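You operate a simulated robot arm through the tools that you are given. There is no shell and no other tool.

The job below is to be done with a simulated robot arm. You get a single attempt, and the scene is never put back.

## Task
Give the black beaker 2 shots of flour, then one of bran.
Fine: it stays in the filler's holder, the filler slide on bran.

Only the result counts: the job must be done as asked and must still hold three seconds after the hand-in. Knocking over, shifting, dropping, spilling or breaking anything else fails it.

## Robot
A 7-joint arm with a two-finger parallel gripper, fixed in place. Base frame: the origin is on the floor under the middle of its stand, x ahead of it, y to its left, z up. Lengths are in mm, angles in rad, forces in N, time in s.
It reaches about 1372 mm from its shoulder. Its first joint turns from -2.601 to 2.601 rad. Payload 3.43 kg.
The TCP is the grasp point between the finger pads, 30 mm short of the fingertips. In the tool frame z runs along the fingers and y along their closing line. Largest opening 94 mm; finger width 28, thickness 10; the body of the gripper, 50 by 96 mm, starts 55 mm behind the TCP.
Orientation is that of the tool frame in the base frame, as [roll, pitch, yaw] about the fixed x, y, z axes, in that order (R = Rz(yaw) Ry(pitch) Rx(roll)). With the fingers straight down and closing along the base's y, the tool's x points along the base's -x, its y along +y and its z along -z.

## Interface
- The arm moves only by the tool servo_tool. Its argument "plan" is one flat list of numbers, 7 for each row, row after row: the opening, from 0 (shut) to 1 (fully open), then the shift along the tool's x, y, z in mm, then the turn, a rotation vector about the tool's x, y, z in rad. In form: [fingers, tx, ty, tz, wx, wy, wz, fingers, tx, ty, tz, wx, wy, wz, ...]. A call has 1 to 20 rows; each row is the pose to reach, as a shift and turn from the pose commanded when the call began, along the tool's axes at that moment. Each row takes 0.2 s and may step no farther than 50 mm and 0.15 rad from the row before; otherwise, or with a gripper value out of range, the whole call is refused. Where a pose cannot be reached the arm comes as near as it can. A force on the tool above 40 N (or 10 N above the force at the start of the call, whichever is more), or a blocked arm, ends the call early, and 0.2 s more pass. Each finger travels about 45 mm/s and halts on what it meets, pressing with about 44 N; the grip force reading is that of the motor and also rises with nothing between the fingers. The clock runs only during rows and for 0.2 s after the last one: add rows that repeat a pose to give the fingers time. The reply holds the time, the measured pose of the TCP, the force on the tool along the base axes, the opening and the grip force, in the units named above and with some noise, with the torque about the TCP (base axes, N m) and any sound that the robot's microphone picked up.
- Cameras (640 x 400 px; columns grow to the right, rows downward): "scene" is fixed at [390.3, -642.5, 1457]; the picture's right is [0.59, -0.80, 0.00], its down [-0.39, -0.29, -0.87] and it looks along [0.70, 0.52, -0.48] (base axes); focal length 358 px, centre (320, 200). "wrist" rides on the gripper at [76, 14, -102] in the tool frame; the picture's right is [-0.18, 0.98, 0.00], its down [-0.75, -0.14, -0.64] and it looks along [-0.63, -0.12, 0.77] (tool axes); focal length 243 px, centre (320, 200). There is no depth. A picture from a camera that has moved, and an enlarged one, comes with that camera's place and axes in the base frame and with its lens. The place of the scene camera against the robot may be out by one fixed shift of up to 18 mm in any direction.
- snapshot(camera): a new picture of that camera. No time passes.
- inspect(camera, box): a new picture of the part [left, top, right, bottom] of that camera's present view, enlarged. No time passes.
- sign_off(): hands the job in; it is judged then, once.

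Places have to be worked out from the pictures, the camera data and where the tool is seen. Open the gripper and draw the arm clear of the work before you hand the job in, unless the task says otherwise.

The tools are called after "Call:" by a JSON object that holds its "op" and its "data". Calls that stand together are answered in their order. servo_tool: Moves the arm, as the interface text tells. Its arguments: {"type":"object","properties":{"plan":{"type":"array","items":{"type":"number"}}},"required":["plan"]} The other tools are called the same way: snapshot (camera) takes a picture; inspect (camera, box) takes an enlarged picture of a part of a camera's view; sign_off () hands the job in.

At the start:

```text
clock: 0.0
position: [986.6, -33.6, 1169.9]
ee_rot: [3.141, -0.001, -3.141]
ft_force: [-0.7, -0.4, -0.1]
wrist_torque: [0.04, -0.01, -0.03]
opening: 94.0
gripper_force: 0.1
```

scene: 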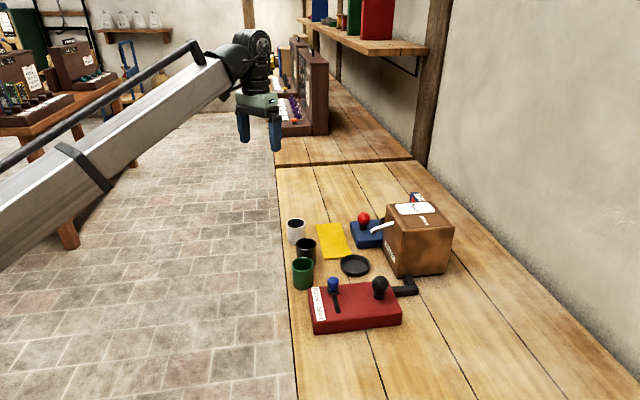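
wrist: 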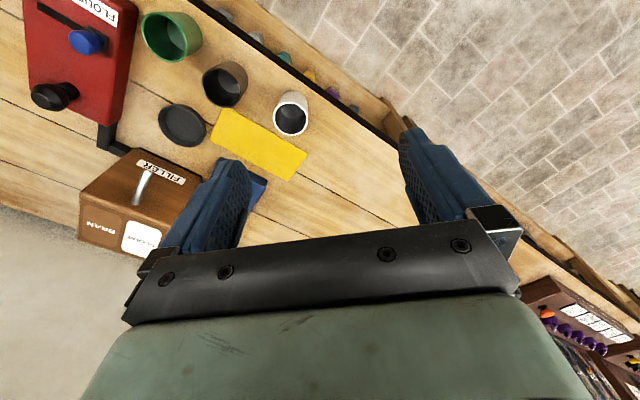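

I'll look closely at the work area from both cameras before moving anything.

Call:
{"op": "inspect", "data": {"camera": "scene", "box": [270, 180, 470, 340]}}

Call:
{"op": "inspect", "data": {"camera": "wrist", "box": [0, 0, 320, 270]}}

Call:
{"op": "inspect", "data": {"camera": "scene", "box": [340, 180, 460, 290]}}

Call:
{"op": "inspect", "data": {"camera": "scene", "box": [280, 260, 420, 350]}}

```text
2.50 times, centred on (370, 260) of scene
camera zoom: at [390.3, -642.5, 1457.0], right [0.59, -0.8, 0.0], down [-0.39, -0.29, -0.87], along [0.7, 0.52, -0.48], focal length 895 px, centre (195, 50)
```

zoom: 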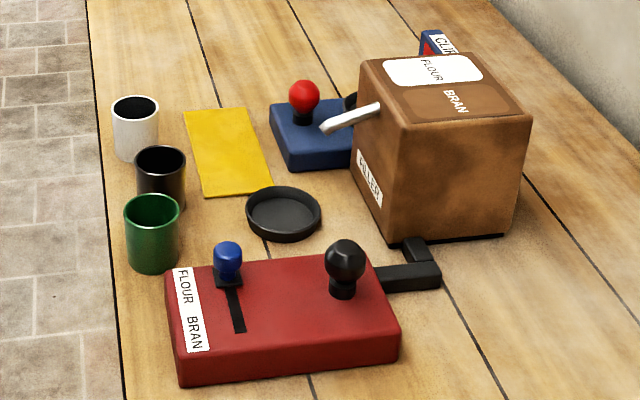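

```text
1.48 times, centred on (160, 135) of wrist
camera zoom: at [911.3, -18.9, 1273.1], right [0.18, 0.98, 0.0], down [0.75, -0.14, 0.64], along [0.63, -0.12, -0.77], focal length 359 px, centre (557, 296)
```

zoom: 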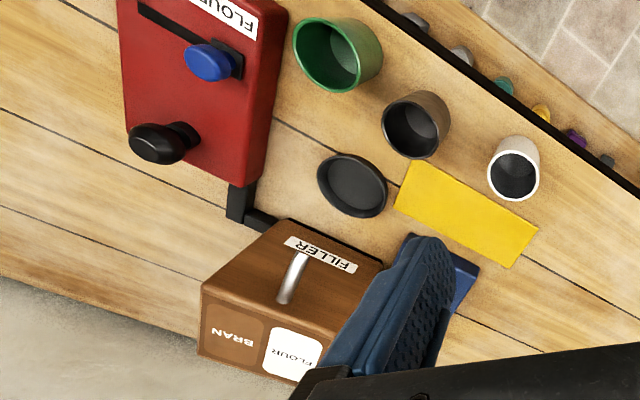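

```text
3.64 times, centred on (400, 235) of scene
camera zoom: at [390.3, -642.5, 1457.0], right [0.59, -0.8, 0.0], down [-0.39, -0.29, -0.87], along [0.7, 0.52, -0.48], focal length 1302 px, centre (29, 73)
```

zoom: 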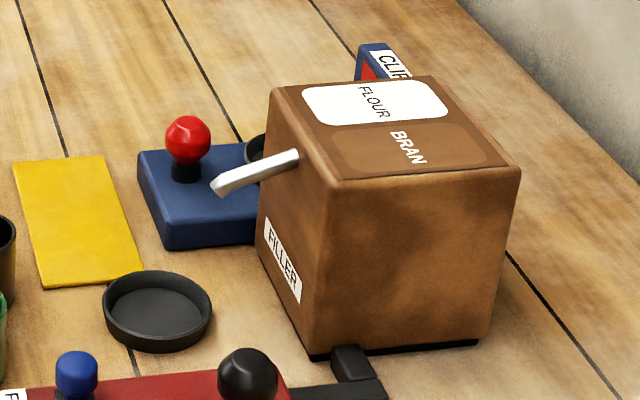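

```text
4.44 times, centred on (350, 305) of scene
camera zoom: at [390.3, -642.5, 1457.0], right [0.59, -0.8, 0.0], down [-0.39, -0.29, -0.87], along [0.7, 0.52, -0.48], focal length 1591 px, centre (187, -267)
```

zoom: 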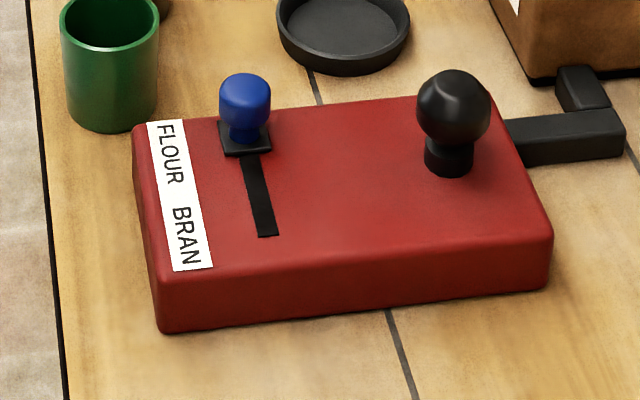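

The scene shows the filler with its red control panel: a blue slide currently on FLOUR and a black knob. There is also a black dish and a separate blue station with a red ball. I estimate the table at z≈865 and the dish near (1033, -280). I'll move the wrist camera over for a better look.

Call:
{"op": "servo_tool", "data": {"plan": [1, 20, -40, 0, 0, 0, 0, 1, 40, -80, 0, 0, 0, 0, 1, 60, -120, 0, 0, 0, 0, 1, 80, -160, 0, 0, 0, 0, 1, 100, -200, 0, 0, 0, 0, 1, 100, -200, 0, 0, 0, 0]}}

Call:
{"op": "snapshot", "data": {"camera": "wrist"}}

Call:
{"op": "snapshot", "data": {"camera": "scene"}}

```text
clock: 1.4
position: [887.9, -233.0, 1172.0]
ee_rot: [3.141, 0.0, -3.141]
ft_force: [0.0, 0.3, -0.5]
wrist_torque: [0.01, 0.02, 0.0]
opening: 93.9
gripper_force: 0.0
```

```text
taken
camera wrist: at [812.0, -219.3, 1274.2], right [0.18, 0.98, 0.0], down [0.75, -0.14, 0.64], along [0.63, -0.12, -0.77], focal length 243 px, centre (320, 200)
```

wrist: 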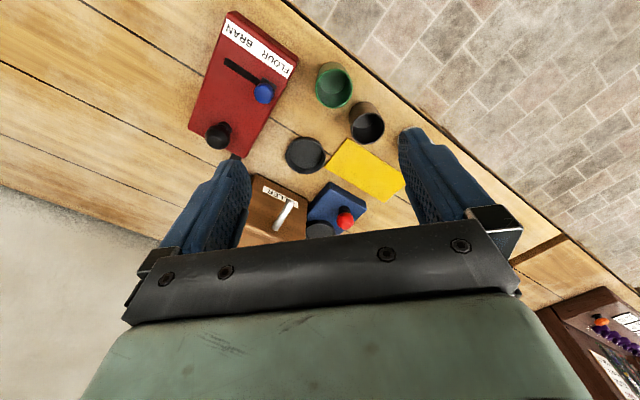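

```text
taken
```

scene: 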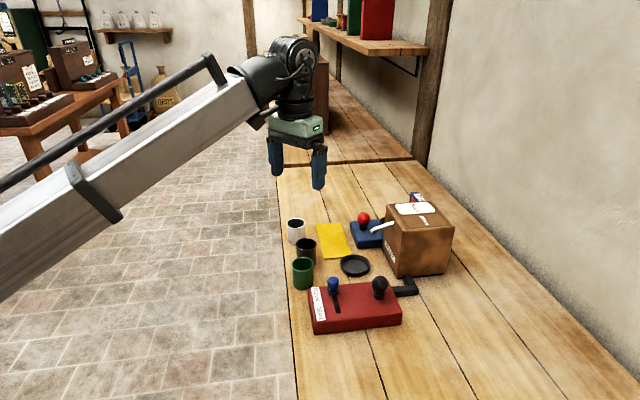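

Everything is now in the wrist view, between the fingers. I'll enlarge it.

Call:
{"op": "inspect", "data": {"camera": "wrist", "box": [180, 0, 420, 150]}}

Call:
{"op": "inspect", "data": {"camera": "wrist", "box": [230, 120, 420, 240]}}

```text
2.67 times, centred on (300, 75) of wrist
camera zoom: at [812.0, -219.3, 1274.2], right [0.18, 0.98, 0.0], down [0.75, -0.14, 0.64], along [0.63, -0.12, -0.77], focal length 647 px, centre (373, 533)
```

zoom: 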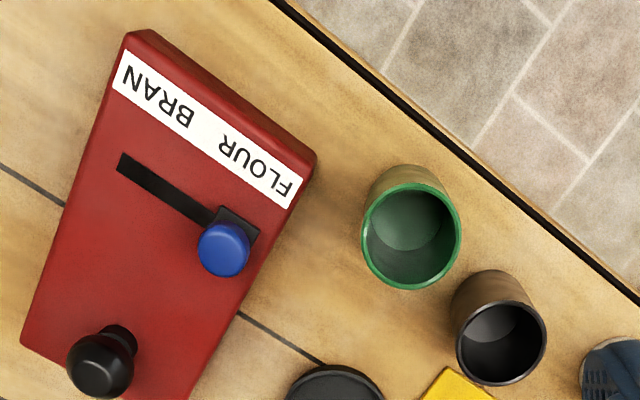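

```text
3.33 times, centred on (325, 180) of wrist
camera zoom: at [812.0, -219.3, 1274.2], right [0.18, 0.98, 0.0], down [0.75, -0.14, 0.64], along [0.63, -0.12, -0.77], focal length 809 px, centre (303, 267)
```

zoom: 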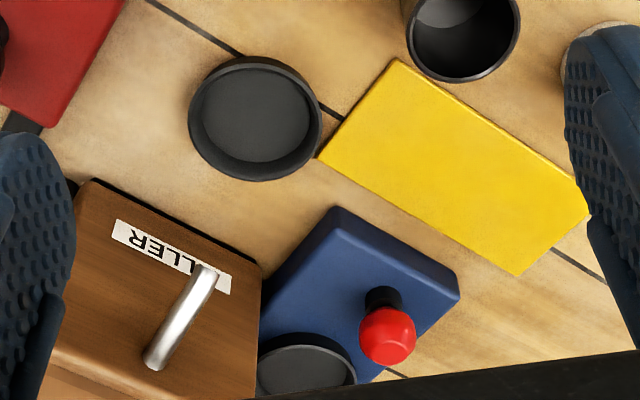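

Triangulating between the two wrist views gives me these positions:

| Item | Position (mm) |
|---|---|
| Black beaker rim | ≈(982, -174, 907) |
| Holder dish | ≈(1038, -289, 861) |
| Spout tip | ≈(1069, -317, 957), pointing at the dish |
| Black knob | ≈(949, -407, 921) |
| Slide knob | ≈(901, -316, 915) |

I'll move above the black beaker to refine these.

Call:
{"op": "servo_tool", "data": {"plan": [1, -23.5, 15, 28, 0, 0, 0, 1, -47, 30, 56, 0, 0, 0, 1, -70, 44, 84, 0, 0, 0, 1, -94, 59, 112, 0, 0, 0, 1, -94, 59, 112, 0, 0, 0]}}

Call:
{"op": "snapshot", "data": {"camera": "wrist"}}

Call:
{"op": "inspect", "data": {"camera": "wrist", "box": [210, 40, 420, 170]}}

Call:
{"op": "inspect", "data": {"camera": "scene", "box": [260, 160, 470, 330]}}

```text
clock: 2.6
position: [980.0, -171.8, 1060.3]
ee_rot: [3.139, 0.0, 3.141]
ft_force: [-0.4, 1.4, -0.2]
wrist_torque: [0.02, -0.02, 0.0]
opening: 93.8
gripper_force: 0.0
```

```text
taken
camera wrist: at [903.9, -158.1, 1161.9], right [0.18, 0.98, 0.0], down [0.75, -0.14, 0.64], along [0.63, -0.12, -0.77], focal length 243 px, centre (320, 200)
```

wrist: 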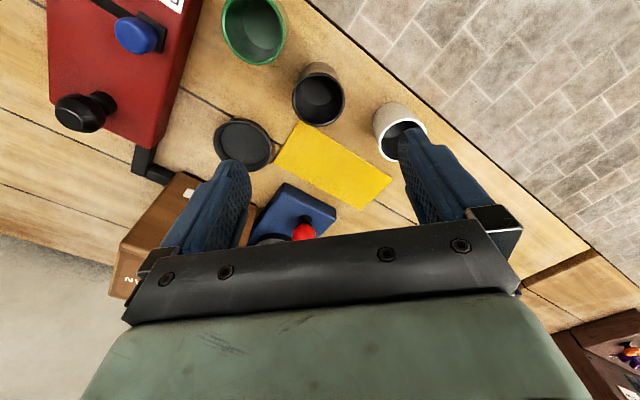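

```text
3.05 times, centred on (315, 105) of wrist
camera zoom: at [903.9, -158.1, 1161.9], right [0.18, 0.98, 0.0], down [0.75, -0.14, 0.64], along [0.63, -0.12, -0.77], focal length 739 px, centre (335, 490)
```

zoom: 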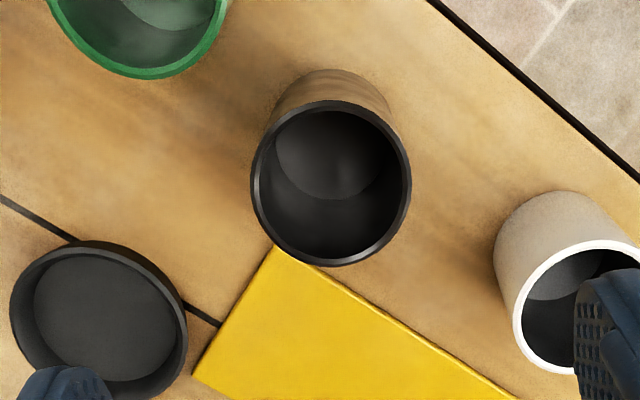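

```text
2.35 times, centred on (365, 245) of scene
camera zoom: at [390.3, -642.5, 1457.0], right [0.59, -0.8, 0.0], down [-0.39, -0.29, -0.87], along [0.7, 0.52, -0.48], focal length 842 px, centre (214, 94)
```

zoom: 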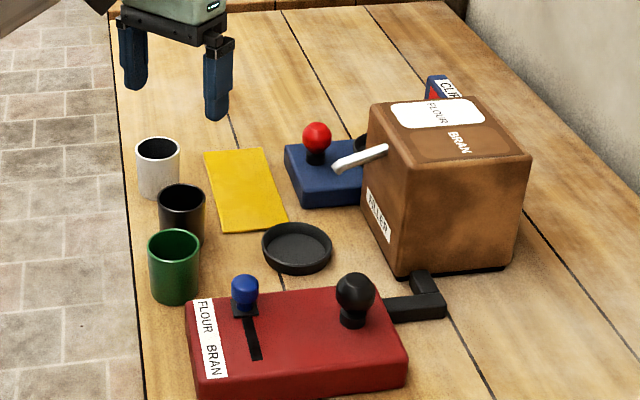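

The views agree: the black beaker axis is at (982.5, -174) with its rim at z≈907 and a diameter of about 54 mm. I'll descend most of the way with the fingers at about 82 mm, straddling it along y, and check before closing.

Call:
{"op": "servo_tool", "data": {"plan": [0.88, -1, -1, 40, 0, 0, 0, 0.88, -2.5, -2, 80, 0, 0, 0, 0.88, -2.5, -2, 108, 0, 0, 0, 0.88, -2.5, -2, 108, 0, 0, 0]}}

Call:
{"op": "snapshot", "data": {"camera": "wrist"}}

Call:
{"op": "inspect", "data": {"camera": "scene", "box": [250, 180, 410, 300]}}

```text
clock: 3.6
position: [985.0, -173.2, 950.8]
ee_rot: [3.141, 0.002, 3.141]
ft_force: [-0.6, 0.2, 1.0]
wrist_torque: [0.0, 0.0, 0.0]
opening: 82.5
gripper_force: 0.1
```

```text
taken
camera wrist: at [908.1, -160.4, 1053.9], right [0.18, 0.98, 0.0], down [0.75, -0.14, 0.64], along [0.63, -0.12, -0.77], focal length 243 px, centre (320, 200)
```

wrist: 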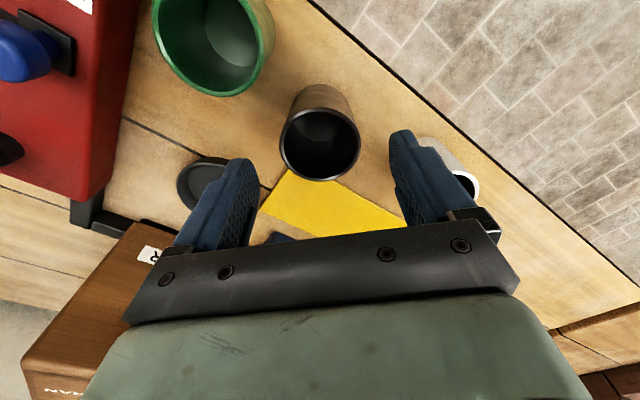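

```text
3.33 times, centred on (330, 240) of scene
camera zoom: at [390.3, -642.5, 1457.0], right [0.59, -0.8, 0.0], down [-0.39, -0.29, -0.87], along [0.7, 0.52, -0.48], focal length 1193 px, centre (287, 67)
```

zoom: 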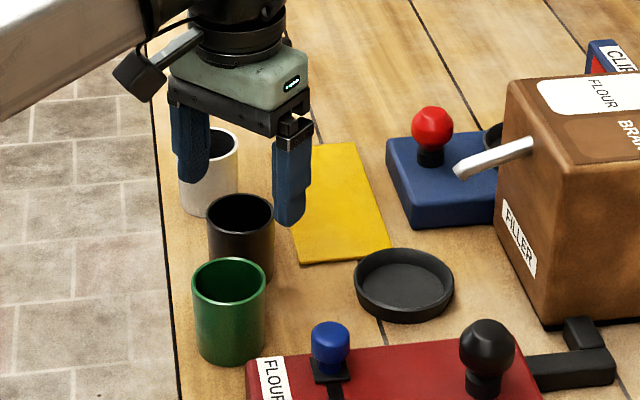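

The beaker rim sits between the fingers at about (982, -173), and both neighbours are clear. I'll descend to TCP z≈902, which leaves the tips about 20 mm above the table, and close on it.

Call:
{"op": "servo_tool", "data": {"plan": [0.88, 2, 0, 25, 0, 0, 0, 0.88, 2, 0, 49, 0, 0, 0, 0.88, 2, 0, 49, 0, 0, 0, 0.6, 2, 0, 49, 0, 0, 0, 0.45, 2, 0, 49, 0, 0, 0, 0.45, 2, 0, 49, 0, 0, 0, 0.45, 2, 0, 49, 0, 0, 0]}}

Call:
{"op": "snapshot", "data": {"camera": "wrist"}}

Call:
{"op": "inspect", "data": {"camera": "scene", "box": [250, 180, 410, 300]}}

```text
clock: 5.2
position: [982.3, -176.2, 903.5]
ee_rot: [-3.141, 0.002, -3.141]
ft_force: [0.5, 0.8, -0.3]
wrist_torque: [0.02, -0.01, 0.02]
opening: 52.7
gripper_force: 43.7
```

```text
taken
camera wrist: at [906.2, -161.8, 1005.1], right [0.18, 0.98, 0.0], down [0.75, -0.14, 0.64], along [0.63, -0.12, -0.77], focal length 243 px, centre (320, 200)
```

wrist: 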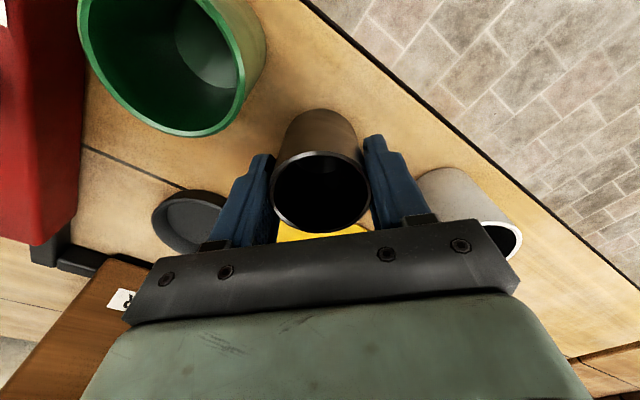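

```text
3.33 times, centred on (330, 240) of scene
camera zoom: at [390.3, -642.5, 1457.0], right [0.59, -0.8, 0.0], down [-0.39, -0.29, -0.87], along [0.7, 0.52, -0.48], focal length 1193 px, centre (287, 67)
```

zoom: 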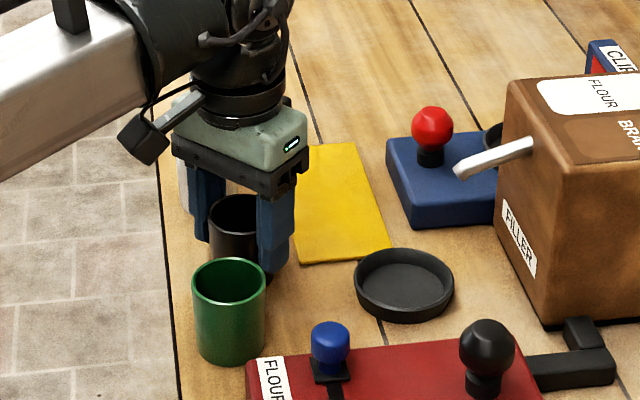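

The grip holds at 52.7 mm and 44 N. I'll lift, carry it towards the dish, and yaw the tool so the camera side faces away from the filler and the narrow side of the gripper faces the spout.

Call:
{"op": "servo_tool", "data": {"plan": [0.45, 0, 0, -30, 0, 0, 0, 0.45, 0, 0, -65, 0, 0, 0, 0.45, -9, -19, -80, 0, 0, 0.13, 0.45, -18, -38, -80, 0, 0, 0.26, 0.45, -27, -57, -80, 0, 0, 0.39, 0.45, -36, -75, -80, 0, 0, 0.52, 0.45, -45, -94, -80, 0, 0, 0.65, 0.45, -54.5, -113, -80, 0, 0, 0.77, 0.45, -54.5, -113, -80, 0, 0, 0.77]}}

Call:
{"op": "snapshot", "data": {"camera": "wrist"}}

Call:
{"op": "inspect", "data": {"camera": "scene", "box": [280, 150, 480, 300]}}

```text
clock: 7.2
position: [1035.4, -288.6, 981.8]
ee_rot: [3.141, 0.0, 2.371]
ft_force: [0.1, -0.2, -2.0]
wrist_torque: [-0.02, 0.02, 0.0]
opening: 52.7
gripper_force: 43.9
```

```text
taken
camera wrist: at [992.2, -225.9, 1084.3], right [0.82, 0.58, 0.0], down [0.44, -0.63, 0.64], along [0.37, -0.52, -0.77], focal length 243 px, centre (320, 200)
```

wrist: 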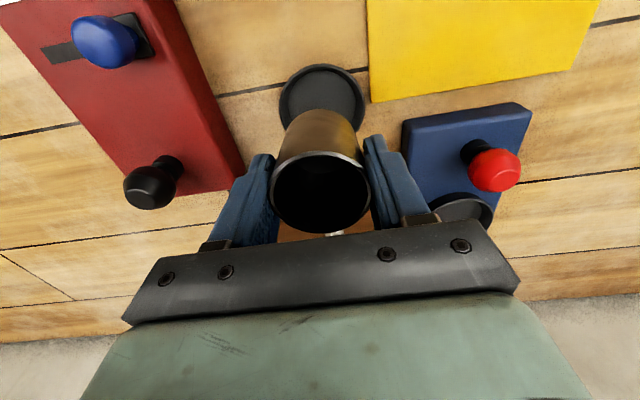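

```text
2.67 times, centred on (380, 225) of scene
camera zoom: at [390.3, -642.5, 1457.0], right [0.59, -0.8, 0.0], down [-0.39, -0.29, -0.87], along [0.7, 0.52, -0.48], focal length 955 px, centre (160, 133)
```

zoom: 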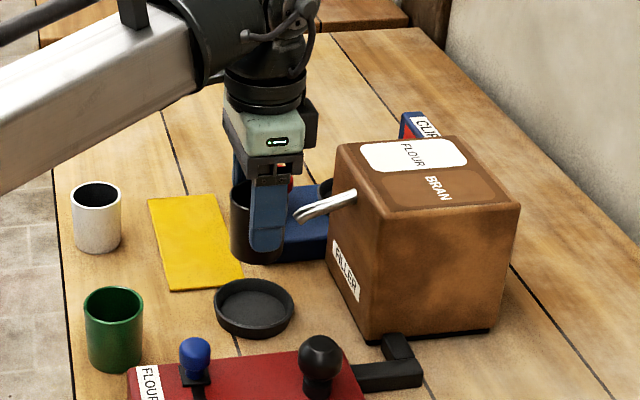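

The beaker is over the dish. I'll zoom in to check its alignment with the dish before lowering.

Call:
{"op": "inspect", "data": {"camera": "wrist", "box": [250, 40, 400, 250]}}

Call:
{"op": "inspect", "data": {"camera": "wrist", "box": [260, 50, 380, 125]}}

Call:
{"op": "inspect", "data": {"camera": "scene", "box": [340, 200, 420, 290]}}

```text
1.90 times, centred on (325, 145) of wrist
camera zoom: at [992.2, -225.9, 1084.3], right [0.82, 0.58, 0.0], down [0.44, -0.63, 0.64], along [0.37, -0.52, -0.77], focal length 462 px, centre (310, 305)
```

zoom: 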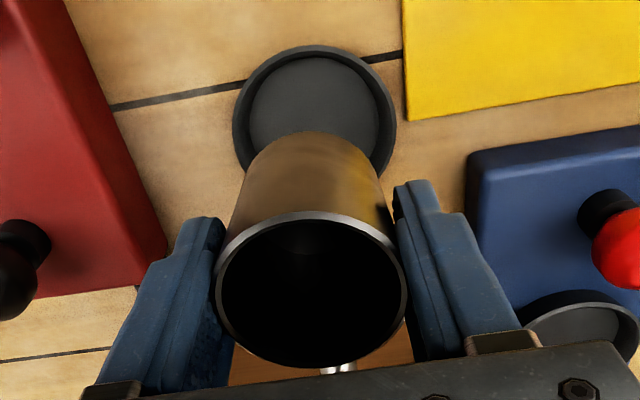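

```text
5.33 times, centred on (320, 88) of wrist
camera zoom: at [992.2, -225.9, 1084.3], right [0.82, 0.58, 0.0], down [0.44, -0.63, 0.64], along [0.37, -0.52, -0.77], focal length 1294 px, centre (320, 800)
```

zoom: 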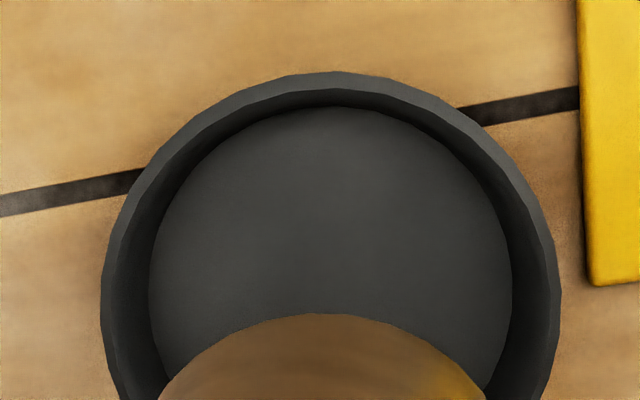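

```text
4.44 times, centred on (380, 245) of scene
camera zoom: at [390.3, -642.5, 1457.0], right [0.59, -0.8, 0.0], down [-0.39, -0.29, -0.87], along [0.7, 0.52, -0.48], focal length 1591 px, centre (53, 0)
```

zoom: 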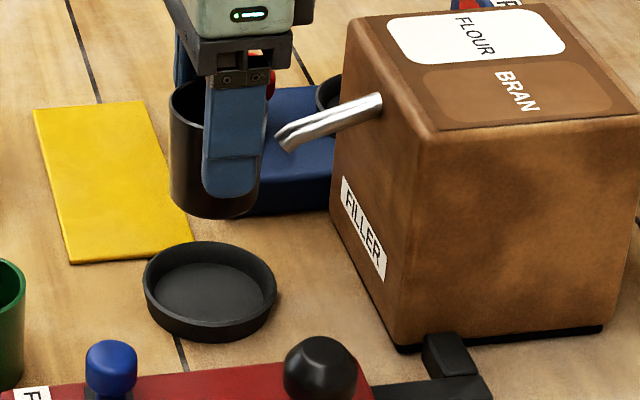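

The wrist view puts the dish about 1.7 mm along +tool y. The scene view shows no offset in the other direction. I'll apply that small correction and lower most of the way; the spout tip should have about 12 mm of clearance from the gripper body.

Call:
{"op": "servo_tool", "data": {"plan": [0.45, 0, 1.7, 10, 0, 0, 0, 0.45, 0, 1.7, 30, 0, 0, 0, 0.45, 0, 1.7, 48, 0, 0, 0, 0.45, 0, 1.7, 64, 0, 0, 0, 0.45, 0, 1.7, 64, 0, 0, 0]}}

Call:
{"op": "inspect", "data": {"camera": "scene", "box": [320, 200, 420, 290]}}

Call:
{"op": "snapshot", "data": {"camera": "wrist"}}

```text
clock: 8.4
position: [1036.9, -287.1, 918.3]
ee_rot: [3.141, 0.0, 2.37]
ft_force: [-0.6, 1.4, -0.9]
wrist_torque: [0.0, -0.01, -0.03]
opening: 52.7
gripper_force: 43.9
```

```text
4.44 times, centred on (370, 245) of scene
camera zoom: at [390.3, -642.5, 1457.0], right [0.59, -0.8, 0.0], down [-0.39, -0.29, -0.87], along [0.7, 0.52, -0.48], focal length 1591 px, centre (98, 0)
```

zoom: 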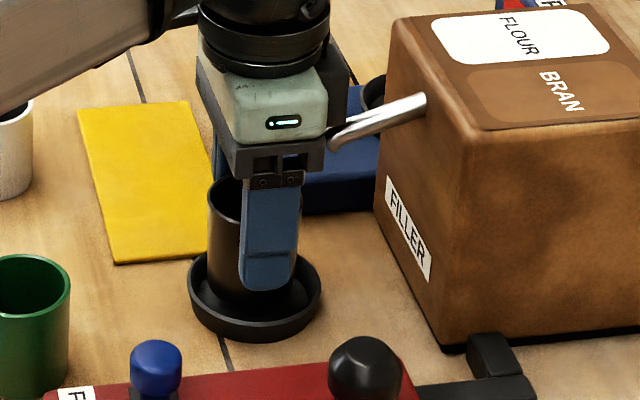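

```text
taken
camera wrist: at [992.6, -224.2, 1020.2], right [0.82, 0.58, 0.0], down [0.44, -0.63, 0.64], along [0.37, -0.52, -0.77], focal length 243 px, centre (320, 200)
```

wrist: 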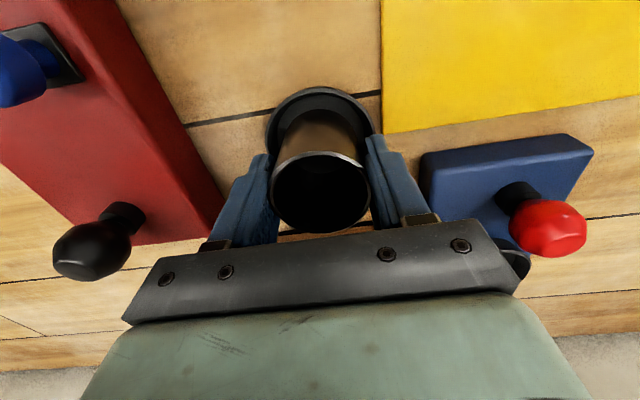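

The beaker is centred over the dish and the spout is clear. I'll lower slowly now, watching the force.

Call:
{"op": "servo_tool", "data": {"plan": [0.45, 0, 0, 3, 0, 0, 0, 0.45, 0, 0, 6, 0, 0, 0, 0.45, 0, 0, 8, 0, 0, 0, 0.45, 0, 0, 8, 0, 0, 0]}}

Call:
{"op": "servo_tool", "data": {"plan": [0.45, 0, 0, 1, 0, 0, 0, 0.45, 0, 0, 2, 0, 0, 0, 0.45, 0, 0, 2, 0, 0, 0]}}

```text
clock: 9.4
position: [1037.0, -288.1, 910.9]
ee_rot: [3.141, -0.001, 2.371]
ft_force: [-0.2, 0.5, -1.3]
wrist_torque: [-0.04, -0.01, 0.0]
opening: 53.0
gripper_force: 44.5
```

```text
clock: 10.2
position: [1036.8, -287.2, 908.1]
ee_rot: [-3.141, -0.002, 2.373]
ft_force: [-1.3, 0.6, 1.3]
wrist_torque: [-0.09, -0.15, -0.04]
opening: 52.7
gripper_force: 44.1
```

The torque reading has changed slightly, which may be first contact near z≈908. I'll go down another 1–2 mm and check.

Call:
{"op": "servo_tool", "data": {"plan": [0.45, 0, 0, 1, 0, 0, 0, 0.45, 0, 0, 1, 0, 0, 0]}}

Call:
{"op": "inspect", "data": {"camera": "scene", "box": [340, 220, 400, 290]}}

Call:
{"op": "inspect", "data": {"camera": "wrist", "box": [240, 60, 400, 250]}}

```text
clock: 10.8
position: [1037.2, -288.3, 907.4]
ee_rot: [-3.141, -0.001, 2.371]
ft_force: [-0.1, 0.6, 4.3]
wrist_torque: [0.01, 0.06, -0.02]
opening: 52.8
gripper_force: 43.6
```

```text
5.71 times, centred on (370, 255) of scene
camera zoom: at [390.3, -642.5, 1457.0], right [0.59, -0.8, 0.0], down [-0.39, -0.29, -0.87], along [0.7, 0.52, -0.48], focal length 2046 px, centre (34, -114)
```

zoom: 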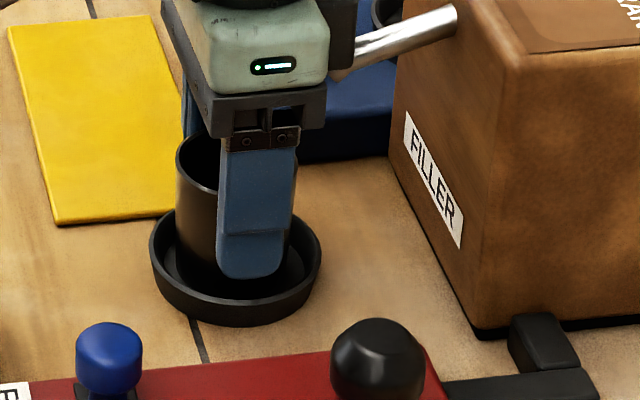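

```text
2.11 times, centred on (320, 155) of wrist
camera zoom: at [992.9, -224.7, 1009.3], right [0.82, 0.58, 0.0], down [0.44, -0.63, 0.64], along [0.37, -0.52, -0.77], focal length 511 px, centre (320, 295)
```

zoom: 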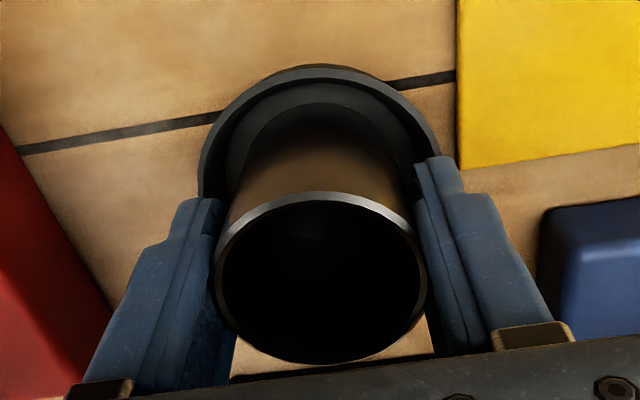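

Upward force of 4 N at the expected height means the beaker is seated on the dish floor. I'll open the fingers to about 73 mm and lift straight up.

Call:
{"op": "servo_tool", "data": {"plan": [0.65, 0, 0, 0, 0, 0, 0, 0.78, 0, 0, 0, 0, 0, 0, 0.78, 0, 0, 0, 0, 0, 0, 0.78, 0, 0, 0, 0, 0, 0, 0.78, 0, 0, -15, 0, 0, 0, 0.78, 0, 0, -50, 0, 0, 0, 0.78, 0, 0, -95, 0, 0, 0, 0.78, 0, 0, -130, 0, 0, 0, 0.78, 0, 0, -130, 0, 0, 0]}}

Call:
{"op": "snapshot", "data": {"camera": "wrist"}}

Call:
{"op": "inspect", "data": {"camera": "scene", "box": [280, 180, 480, 340]}}

```text
clock: 12.8
position: [1038.9, -288.6, 1038.0]
ee_rot: [-3.141, 0.0, 2.373]
ft_force: [0.8, 0.3, 0.6]
wrist_torque: [-0.02, 0.0, -0.03]
opening: 73.7
gripper_force: 0.0
```

```text
taken
camera wrist: at [993.7, -225.4, 1139.3], right [0.82, 0.58, 0.0], down [0.44, -0.63, 0.64], along [0.37, -0.52, -0.77], focal length 243 px, centre (320, 200)
```

wrist: 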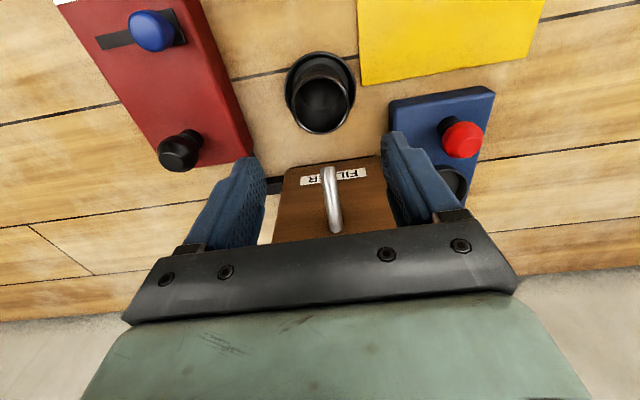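

```text
2.50 times, centred on (380, 260) of scene
camera zoom: at [390.3, -642.5, 1457.0], right [0.59, -0.8, 0.0], down [-0.39, -0.29, -0.87], along [0.7, 0.52, -0.48], focal length 895 px, centre (170, 50)
```

zoom: 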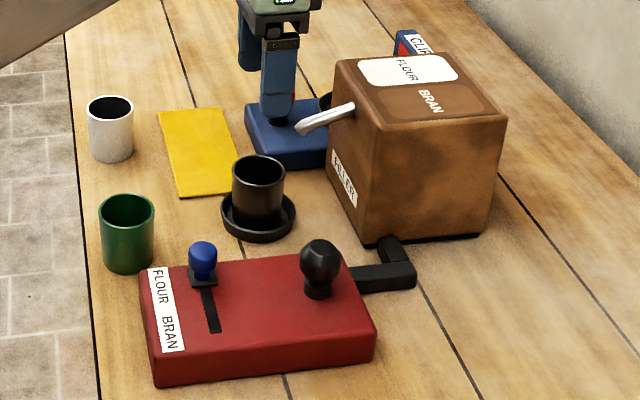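

The beaker stands in the holder. Next I'll look closely at the black knob and the slide.

Call:
{"op": "inspect", "data": {"camera": "wrist", "box": [60, 0, 260, 180]}}

Call:
{"op": "inspect", "data": {"camera": "scene", "box": [330, 260, 430, 340]}}

Call:
{"op": "inspect", "data": {"camera": "wrist", "box": [260, 40, 380, 150]}}

```text
2.22 times, centred on (160, 90) of wrist
camera zoom: at [993.7, -225.4, 1139.3], right [0.82, 0.58, 0.0], down [0.44, -0.63, 0.64], along [0.37, -0.52, -0.77], focal length 539 px, centre (676, 444)
```

zoom: 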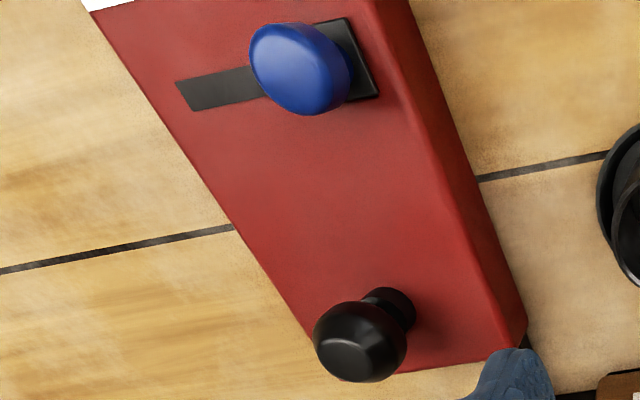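

```text
5.00 times, centred on (380, 300) of scene
camera zoom: at [390.3, -642.5, 1457.0], right [0.59, -0.8, 0.0], down [-0.39, -0.29, -0.87], along [0.7, 0.52, -0.48], focal length 1790 px, centre (20, -300)
```

zoom: 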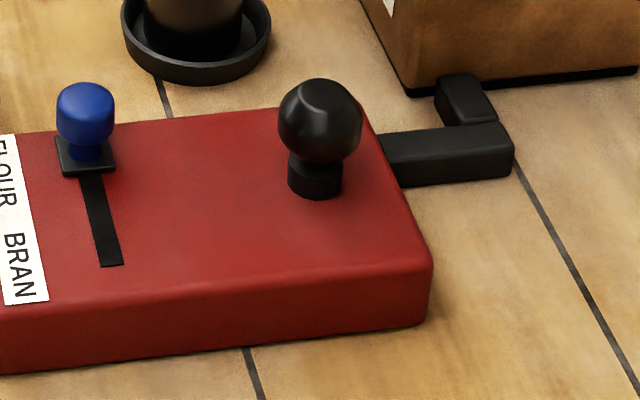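

```text
3.64 times, centred on (320, 95) of wrist
camera zoom: at [993.7, -225.4, 1139.3], right [0.82, 0.58, 0.0], down [0.44, -0.63, 0.64], along [0.37, -0.52, -0.77], focal length 882 px, centre (320, 582)
```

zoom: 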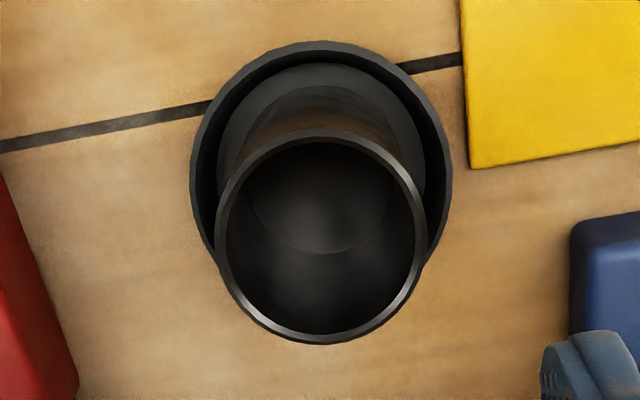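

The black knob is a flat-topped ball on a stem at about (948, -406.5) with its top near z≈937, so it looks like a push-down plunger. The slide carriage is at the FLOUR end and the beaker is empty. I'll close the fingers and hover above the knob.

Call:
{"op": "servo_tool", "data": {"plan": [0.5, -4, -37, 0, 0, 0, 0, 0.2, -8, -74, 12, 0, 0, 0, 0, -13, -111, 24, 0, 0, 0, 0, -17, -148, 36, 0, 0, 0, 0, -17, -148, 48, 0, 0, 0, 0, -17, -148, 48, 0, 0, 0]}}

Call:
{"op": "snapshot", "data": {"camera": "wrist"}}

Call:
{"op": "inspect", "data": {"camera": "scene", "box": [290, 180, 470, 340]}}

```text
clock: 14.2
position: [946.6, -404.1, 989.7]
ee_rot: [-3.14, 0.0, 2.371]
ft_force: [-0.3, -0.2, -0.5]
wrist_torque: [0.0, 0.02, -0.01]
opening: 0.3
gripper_force: 33.5
```

```text
taken
camera wrist: at [901.8, -341.3, 1091.5], right [0.82, 0.58, 0.0], down [0.44, -0.63, 0.64], along [0.37, -0.52, -0.77], focal length 243 px, centre (320, 200)
```

wrist: 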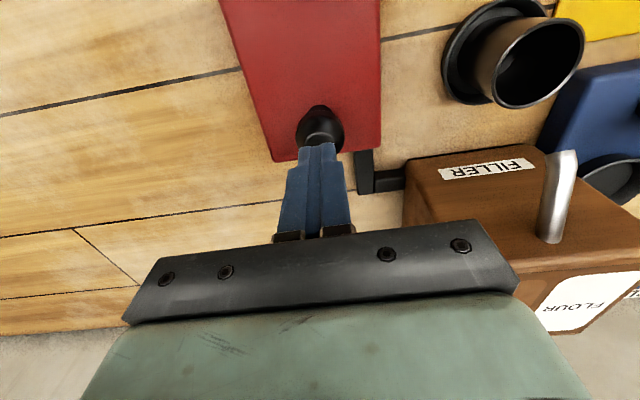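

```text
2.50 times, centred on (380, 260) of scene
camera zoom: at [390.3, -642.5, 1457.0], right [0.59, -0.8, 0.0], down [-0.39, -0.29, -0.87], along [0.7, 0.52, -0.48], focal length 895 px, centre (170, 50)
```

zoom: 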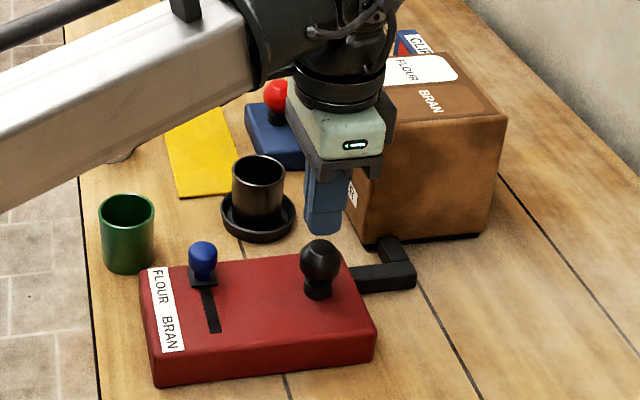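

The tips are centred over the knob laterally, about 2.7 mm off along tool x, which I'll correct. I'm descending to just above the knob, then in small steps, watching force and sound.

Call:
{"op": "servo_tool", "data": {"plan": [0, -2.5, 0, 10, 0, 0, 0, 0, -2.5, 0, 18, 0, 0, 0, 0, -2.5, 0, 18, 0, 0, 0]}}

Call:
{"op": "servo_tool", "data": {"plan": [0, 0, 0, 2, 0, 0, 0, 0, 0, 0, 4, 0, 0, 0, 0, 0, 0, 4, 0, 0, 0]}}

Call:
{"op": "inspect", "data": {"camera": "scene", "box": [340, 230, 430, 320]}}

```text
clock: 15.0
position: [950.4, -406.6, 971.0]
ee_rot: [-3.14, 0.0, 2.371]
ft_force: [0.6, 0.0, 0.0]
wrist_torque: [0.04, 0.01, -0.02]
opening: 0.0
gripper_force: 32.8
```

```text
clock: 15.8
position: [948.5, -407.2, 967.1]
ee_rot: [-3.141, 0.0, 2.372]
ft_force: [0.0, 0.8, 1.9]
wrist_torque: [0.03, -0.03, 0.03]
opening: 0.1
gripper_force: 32.8
```

```text
4.44 times, centred on (385, 275) of scene
camera zoom: at [390.3, -642.5, 1457.0], right [0.59, -0.8, 0.0], down [-0.39, -0.29, -0.87], along [0.7, 0.52, -0.48], focal length 1591 px, centre (31, -133)
```

zoom: 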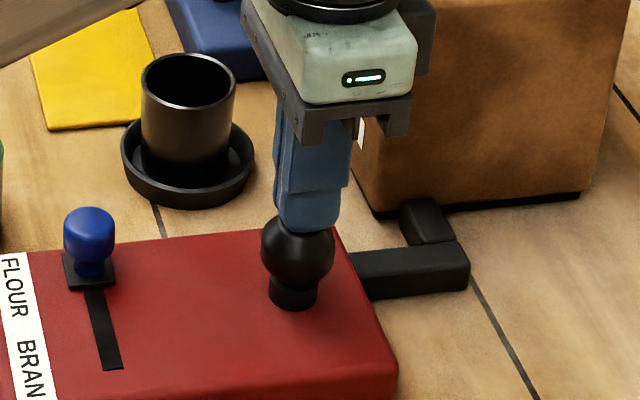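

The fingertips are touching the top of the knob, with Fz about 2 N. I'll press in small steps.

Call:
{"op": "servo_tool", "data": {"plan": [0, 0, 0, 1, 0, 0, 0, 0, 0, 0, 2, 0, 0, 0]}}

Call:
{"op": "servo_tool", "data": {"plan": [0, 0, 0, 1, 0, 0, 0, 0, 0, 0, 2, 0, 0, 0]}}

```text
clock: 16.4
position: [948.3, -406.9, 965.3]
ee_rot: [3.141, 0.0, 2.371]
ft_force: [0.4, -0.6, 3.3]
wrist_torque: [0.01, -0.01, 0.01]
opening: 0.0
gripper_force: 33.3
```

```text
clock: 17.0
position: [948.0, -407.3, 964.2]
ee_rot: [-3.142, 0.002, 2.372]
ft_force: [0.7, 0.5, 3.5]
wrist_torque: [-0.01, -0.04, 0.01]
opening: 0.0
gripper_force: 33.5
```

The force stays soft at about 3.5 N as it moves, so the knob is travelling down against a spring. I'll keep pressing.

Call:
{"op": "servo_tool", "data": {"plan": [0, 0, 0, 1, 0, 0, 0, 0, 0, 0, 2, 0, 0, 0]}}

Call:
{"op": "servo_tool", "data": {"plan": [0, 0, 0, 1, 0, 0, 0, 0, 0, 0, 2, 0, 0, 0]}}

Call:
{"op": "inspect", "data": {"camera": "scene", "box": [340, 230, 430, 320]}}

```text
clock: 17.6
position: [948.5, -407.1, 962.3]
ee_rot: [-3.141, 0.0, 2.373]
ft_force: [0.0, -1.2, 4.5]
wrist_torque: [-0.05, -0.02, 0.08]
opening: 0.0
gripper_force: 33.0
heard: click
```

```text
clock: 18.2
position: [946.8, -408.3, 959.6]
ee_rot: [3.142, 0.0, 2.372]
ft_force: [0.7, -0.3, 5.8]
wrist_torque: [-0.02, -0.02, -0.06]
opening: 0.1
gripper_force: 32.9
```

```text
4.44 times, centred on (385, 275) of scene
camera zoom: at [390.3, -642.5, 1457.0], right [0.59, -0.8, 0.0], down [-0.39, -0.29, -0.87], along [0.7, 0.52, -0.48], focal length 1591 px, centre (31, -133)
```

zoom: 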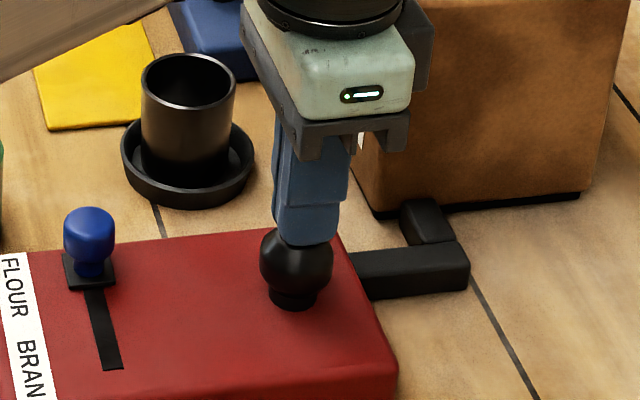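

I heard a click at TCP z≈962. I'll lift fully off the knob and see what landed in the beaker.

Call:
{"op": "servo_tool", "data": {"plan": [0, 0, 0, -10, 0, 0, 0, 0, 0, 0, -20, 0, 0, 0, 0, 0, 0, -20, 0, 0, 0]}}

Call:
{"op": "snapshot", "data": {"camera": "wrist"}}

Call:
{"op": "inspect", "data": {"camera": "wrist", "box": [430, 0, 600, 120]}}

Call:
{"op": "inspect", "data": {"camera": "scene", "box": [335, 225, 385, 275]}}

```text
clock: 19.0
position: [948.7, -406.6, 978.3]
ee_rot: [3.14, -0.001, 2.371]
ft_force: [-0.3, -0.2, -0.3]
wrist_torque: [0.02, -0.02, -0.01]
opening: 0.0
gripper_force: 33.4
```

```text
taken
camera wrist: at [904.0, -344.3, 1081.3], right [0.82, 0.58, 0.0], down [0.44, -0.63, 0.64], along [0.37, -0.52, -0.77], focal length 243 px, centre (320, 200)
```

wrist: 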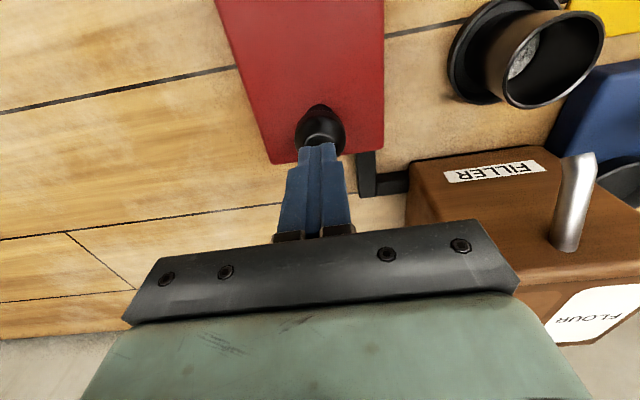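

```text
3.33 times, centred on (515, 60) of wrist
camera zoom: at [904.0, -344.3, 1081.3], right [0.82, 0.58, 0.0], down [0.44, -0.63, 0.64], along [0.37, -0.52, -0.77], focal length 809 px, centre (-330, 667)
```

zoom: 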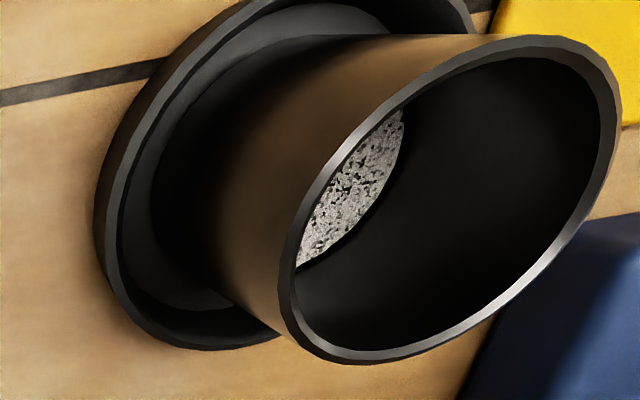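

```text
8.00 times, centred on (360, 250) of scene
camera zoom: at [390.3, -642.5, 1457.0], right [0.59, -0.8, 0.0], down [-0.39, -0.29, -0.87], along [0.7, 0.52, -0.48], focal length 2864 px, centre (0, -200)
```

zoom: 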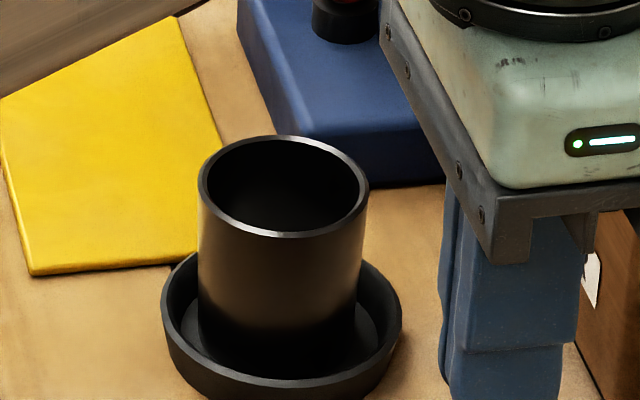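

There's a white flour layer in the beaker, so one press gives one shot. I'll do the second press with the same travel.

Call:
{"op": "servo_tool", "data": {"plan": [0, 0, 0, 0, 0, 0, 0, 0, 0, 0, 0, 0, 0, 0, 0, 0, 0, 8, 0, 0, 0, 0, 0, 0, 14, 0, 0, 0, 0, 0, 0, 20, 0, 0, 0, 0, 0, 0, 20, 0, 0, 0]}}

Call:
{"op": "servo_tool", "data": {"plan": [0, 0, 0, -10, 0, 0, 0, 0, 0, 0, -20, 0, 0, 0, 0, 0, 0, -20, 0, 0, 0]}}

Call:
{"op": "inspect", "data": {"camera": "wrist", "box": [430, 0, 600, 120]}}

Call:
{"op": "snapshot", "data": {"camera": "scene"}}

```text
clock: 20.4
position: [949.0, -407.9, 959.7]
ee_rot: [3.141, -0.001, 2.371]
ft_force: [1.6, 2.2, 5.1]
wrist_torque: [0.06, -0.03, -0.04]
opening: 0.1
gripper_force: 32.9
heard: click
```

```text
clock: 21.2
position: [949.4, -408.1, 977.9]
ee_rot: [3.142, -0.001, 2.372]
ft_force: [0.0, 0.0, -0.3]
wrist_torque: [-0.01, -0.02, -0.02]
opening: 0.0
gripper_force: 32.8
```

```text
3.33 times, centred on (515, 60) of wrist
camera zoom: at [904.1, -345.0, 1080.9], right [0.82, 0.58, 0.0], down [0.44, -0.63, 0.64], along [0.37, -0.52, -0.77], focal length 809 px, centre (-330, 667)
```

zoom: 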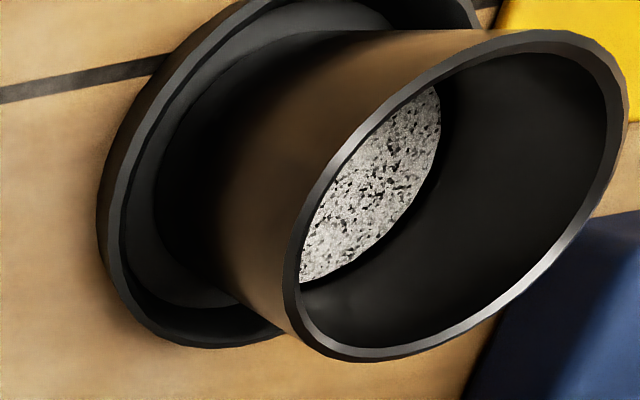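

```text
taken
```

scene: 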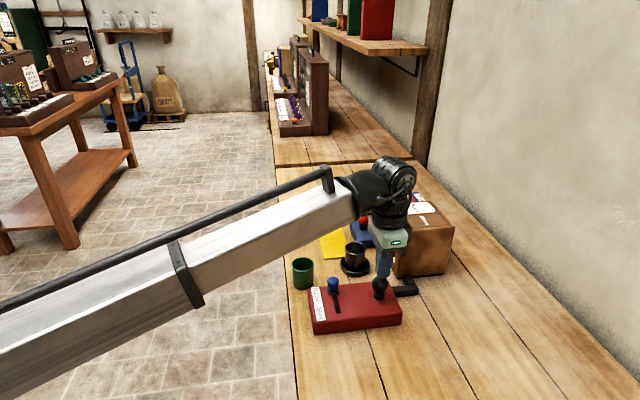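

The flour level has risen, so that's two shots. Next I'll set the slide to BRAN. The blue cap is at (901, -316, 916), and the slot runs along -tool y to about (855, -362). I'll go above the spot on the FLOUR side of the cap to push it.

Call:
{"op": "servo_tool", "data": {"plan": [0, 0, 0, -15, 0, 0, 0, 0, 33, 20, -15, 0, 0, 0, 0, 66, 40, -15, 0, 0, 0, 0, 98.3, 61.5, -15, 0, 0, 0, 0, 98.3, 61.5, 5, 0, 0, 0, 0, 98.3, 61.5, 5, 0, 0, 0]}}

Call:
{"op": "snapshot", "data": {"camera": "wrist"}}

Call:
{"op": "inspect", "data": {"camera": "scene", "box": [280, 220, 420, 340]}}

```text
clock: 22.6
position: [920.6, -295.6, 972.8]
ee_rot: [-3.141, -0.001, 2.371]
ft_force: [-1.5, 0.1, -0.2]
wrist_torque: [0.01, 0.0, 0.03]
opening: 0.0
gripper_force: 33.1
```

```text
taken
camera wrist: at [876.3, -232.0, 1075.0], right [0.82, 0.58, 0.0], down [0.44, -0.63, 0.64], along [0.37, -0.52, -0.77], focal length 243 px, centre (320, 200)
```

wrist: 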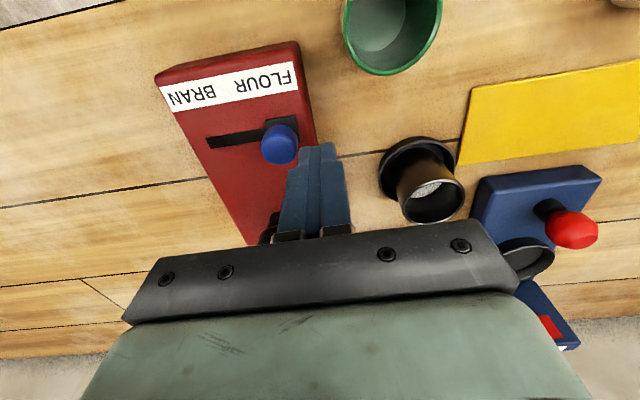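

```text
3.33 times, centred on (350, 280) of scene
camera zoom: at [390.3, -642.5, 1457.0], right [0.59, -0.8, 0.0], down [-0.39, -0.29, -0.87], along [0.7, 0.52, -0.48], focal length 1193 px, centre (220, -67)
```

zoom: 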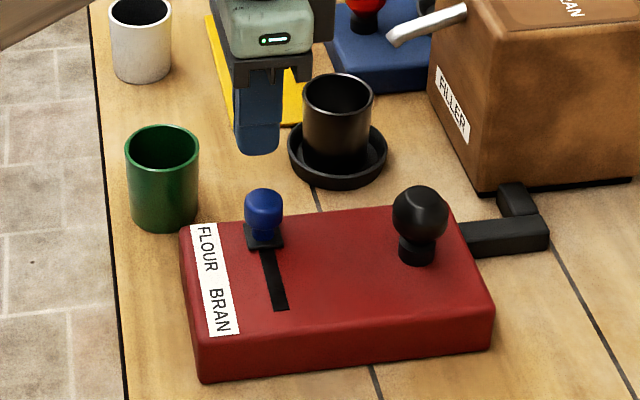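

The fingertips sit about 28 mm from the cap centre on the FLOUR side. I'll descend to TCP z≈934, which puts the tips around 904, then push along -tool y.

Call:
{"op": "servo_tool", "data": {"plan": [0, 0, 0, 20, 0, 0, 0, 0, 0, 0, 38, 0, 0, 0, 0, 0, 0, 38, 0, 0, 0]}}

Call:
{"op": "inspect", "data": {"camera": "scene", "box": [290, 240, 400, 330]}}

Call:
{"op": "inspect", "data": {"camera": "wrist", "box": [200, 40, 400, 240]}}

```text
clock: 23.4
position: [921.5, -295.6, 935.8]
ee_rot: [3.14, 0.001, 2.37]
ft_force: [-0.1, 0.3, 0.7]
wrist_torque: [0.01, 0.04, -0.01]
opening: 0.3
gripper_force: 32.9
```

```text
4.44 times, centred on (345, 285) of scene
camera zoom: at [390.3, -642.5, 1457.0], right [0.59, -0.8, 0.0], down [-0.39, -0.29, -0.87], along [0.7, 0.52, -0.48], focal length 1591 px, centre (209, -178)
```

zoom: 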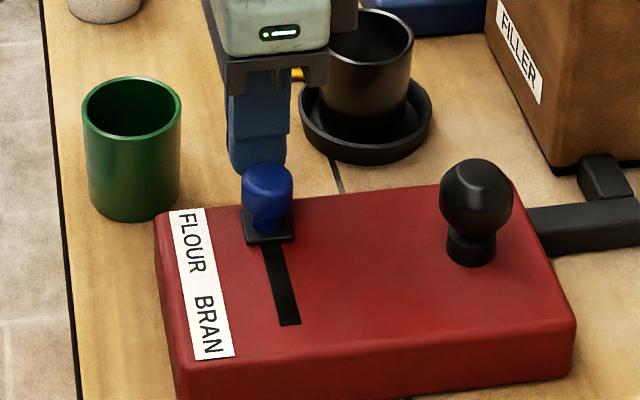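

```text
2.00 times, centred on (300, 140) of wrist
camera zoom: at [876.6, -231.7, 1037.1], right [0.82, 0.58, 0.0], down [0.44, -0.63, 0.64], along [0.37, -0.52, -0.77], focal length 485 px, centre (360, 320)
```

zoom: 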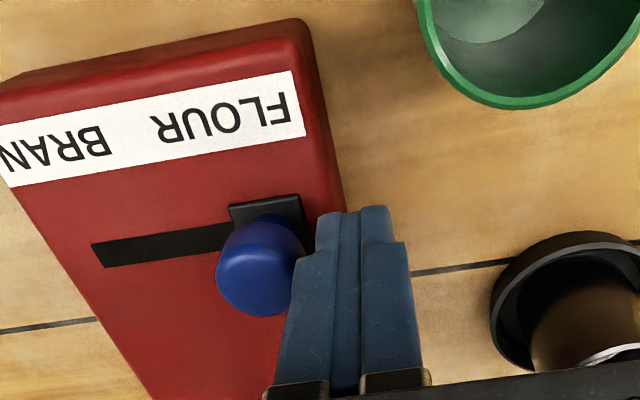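

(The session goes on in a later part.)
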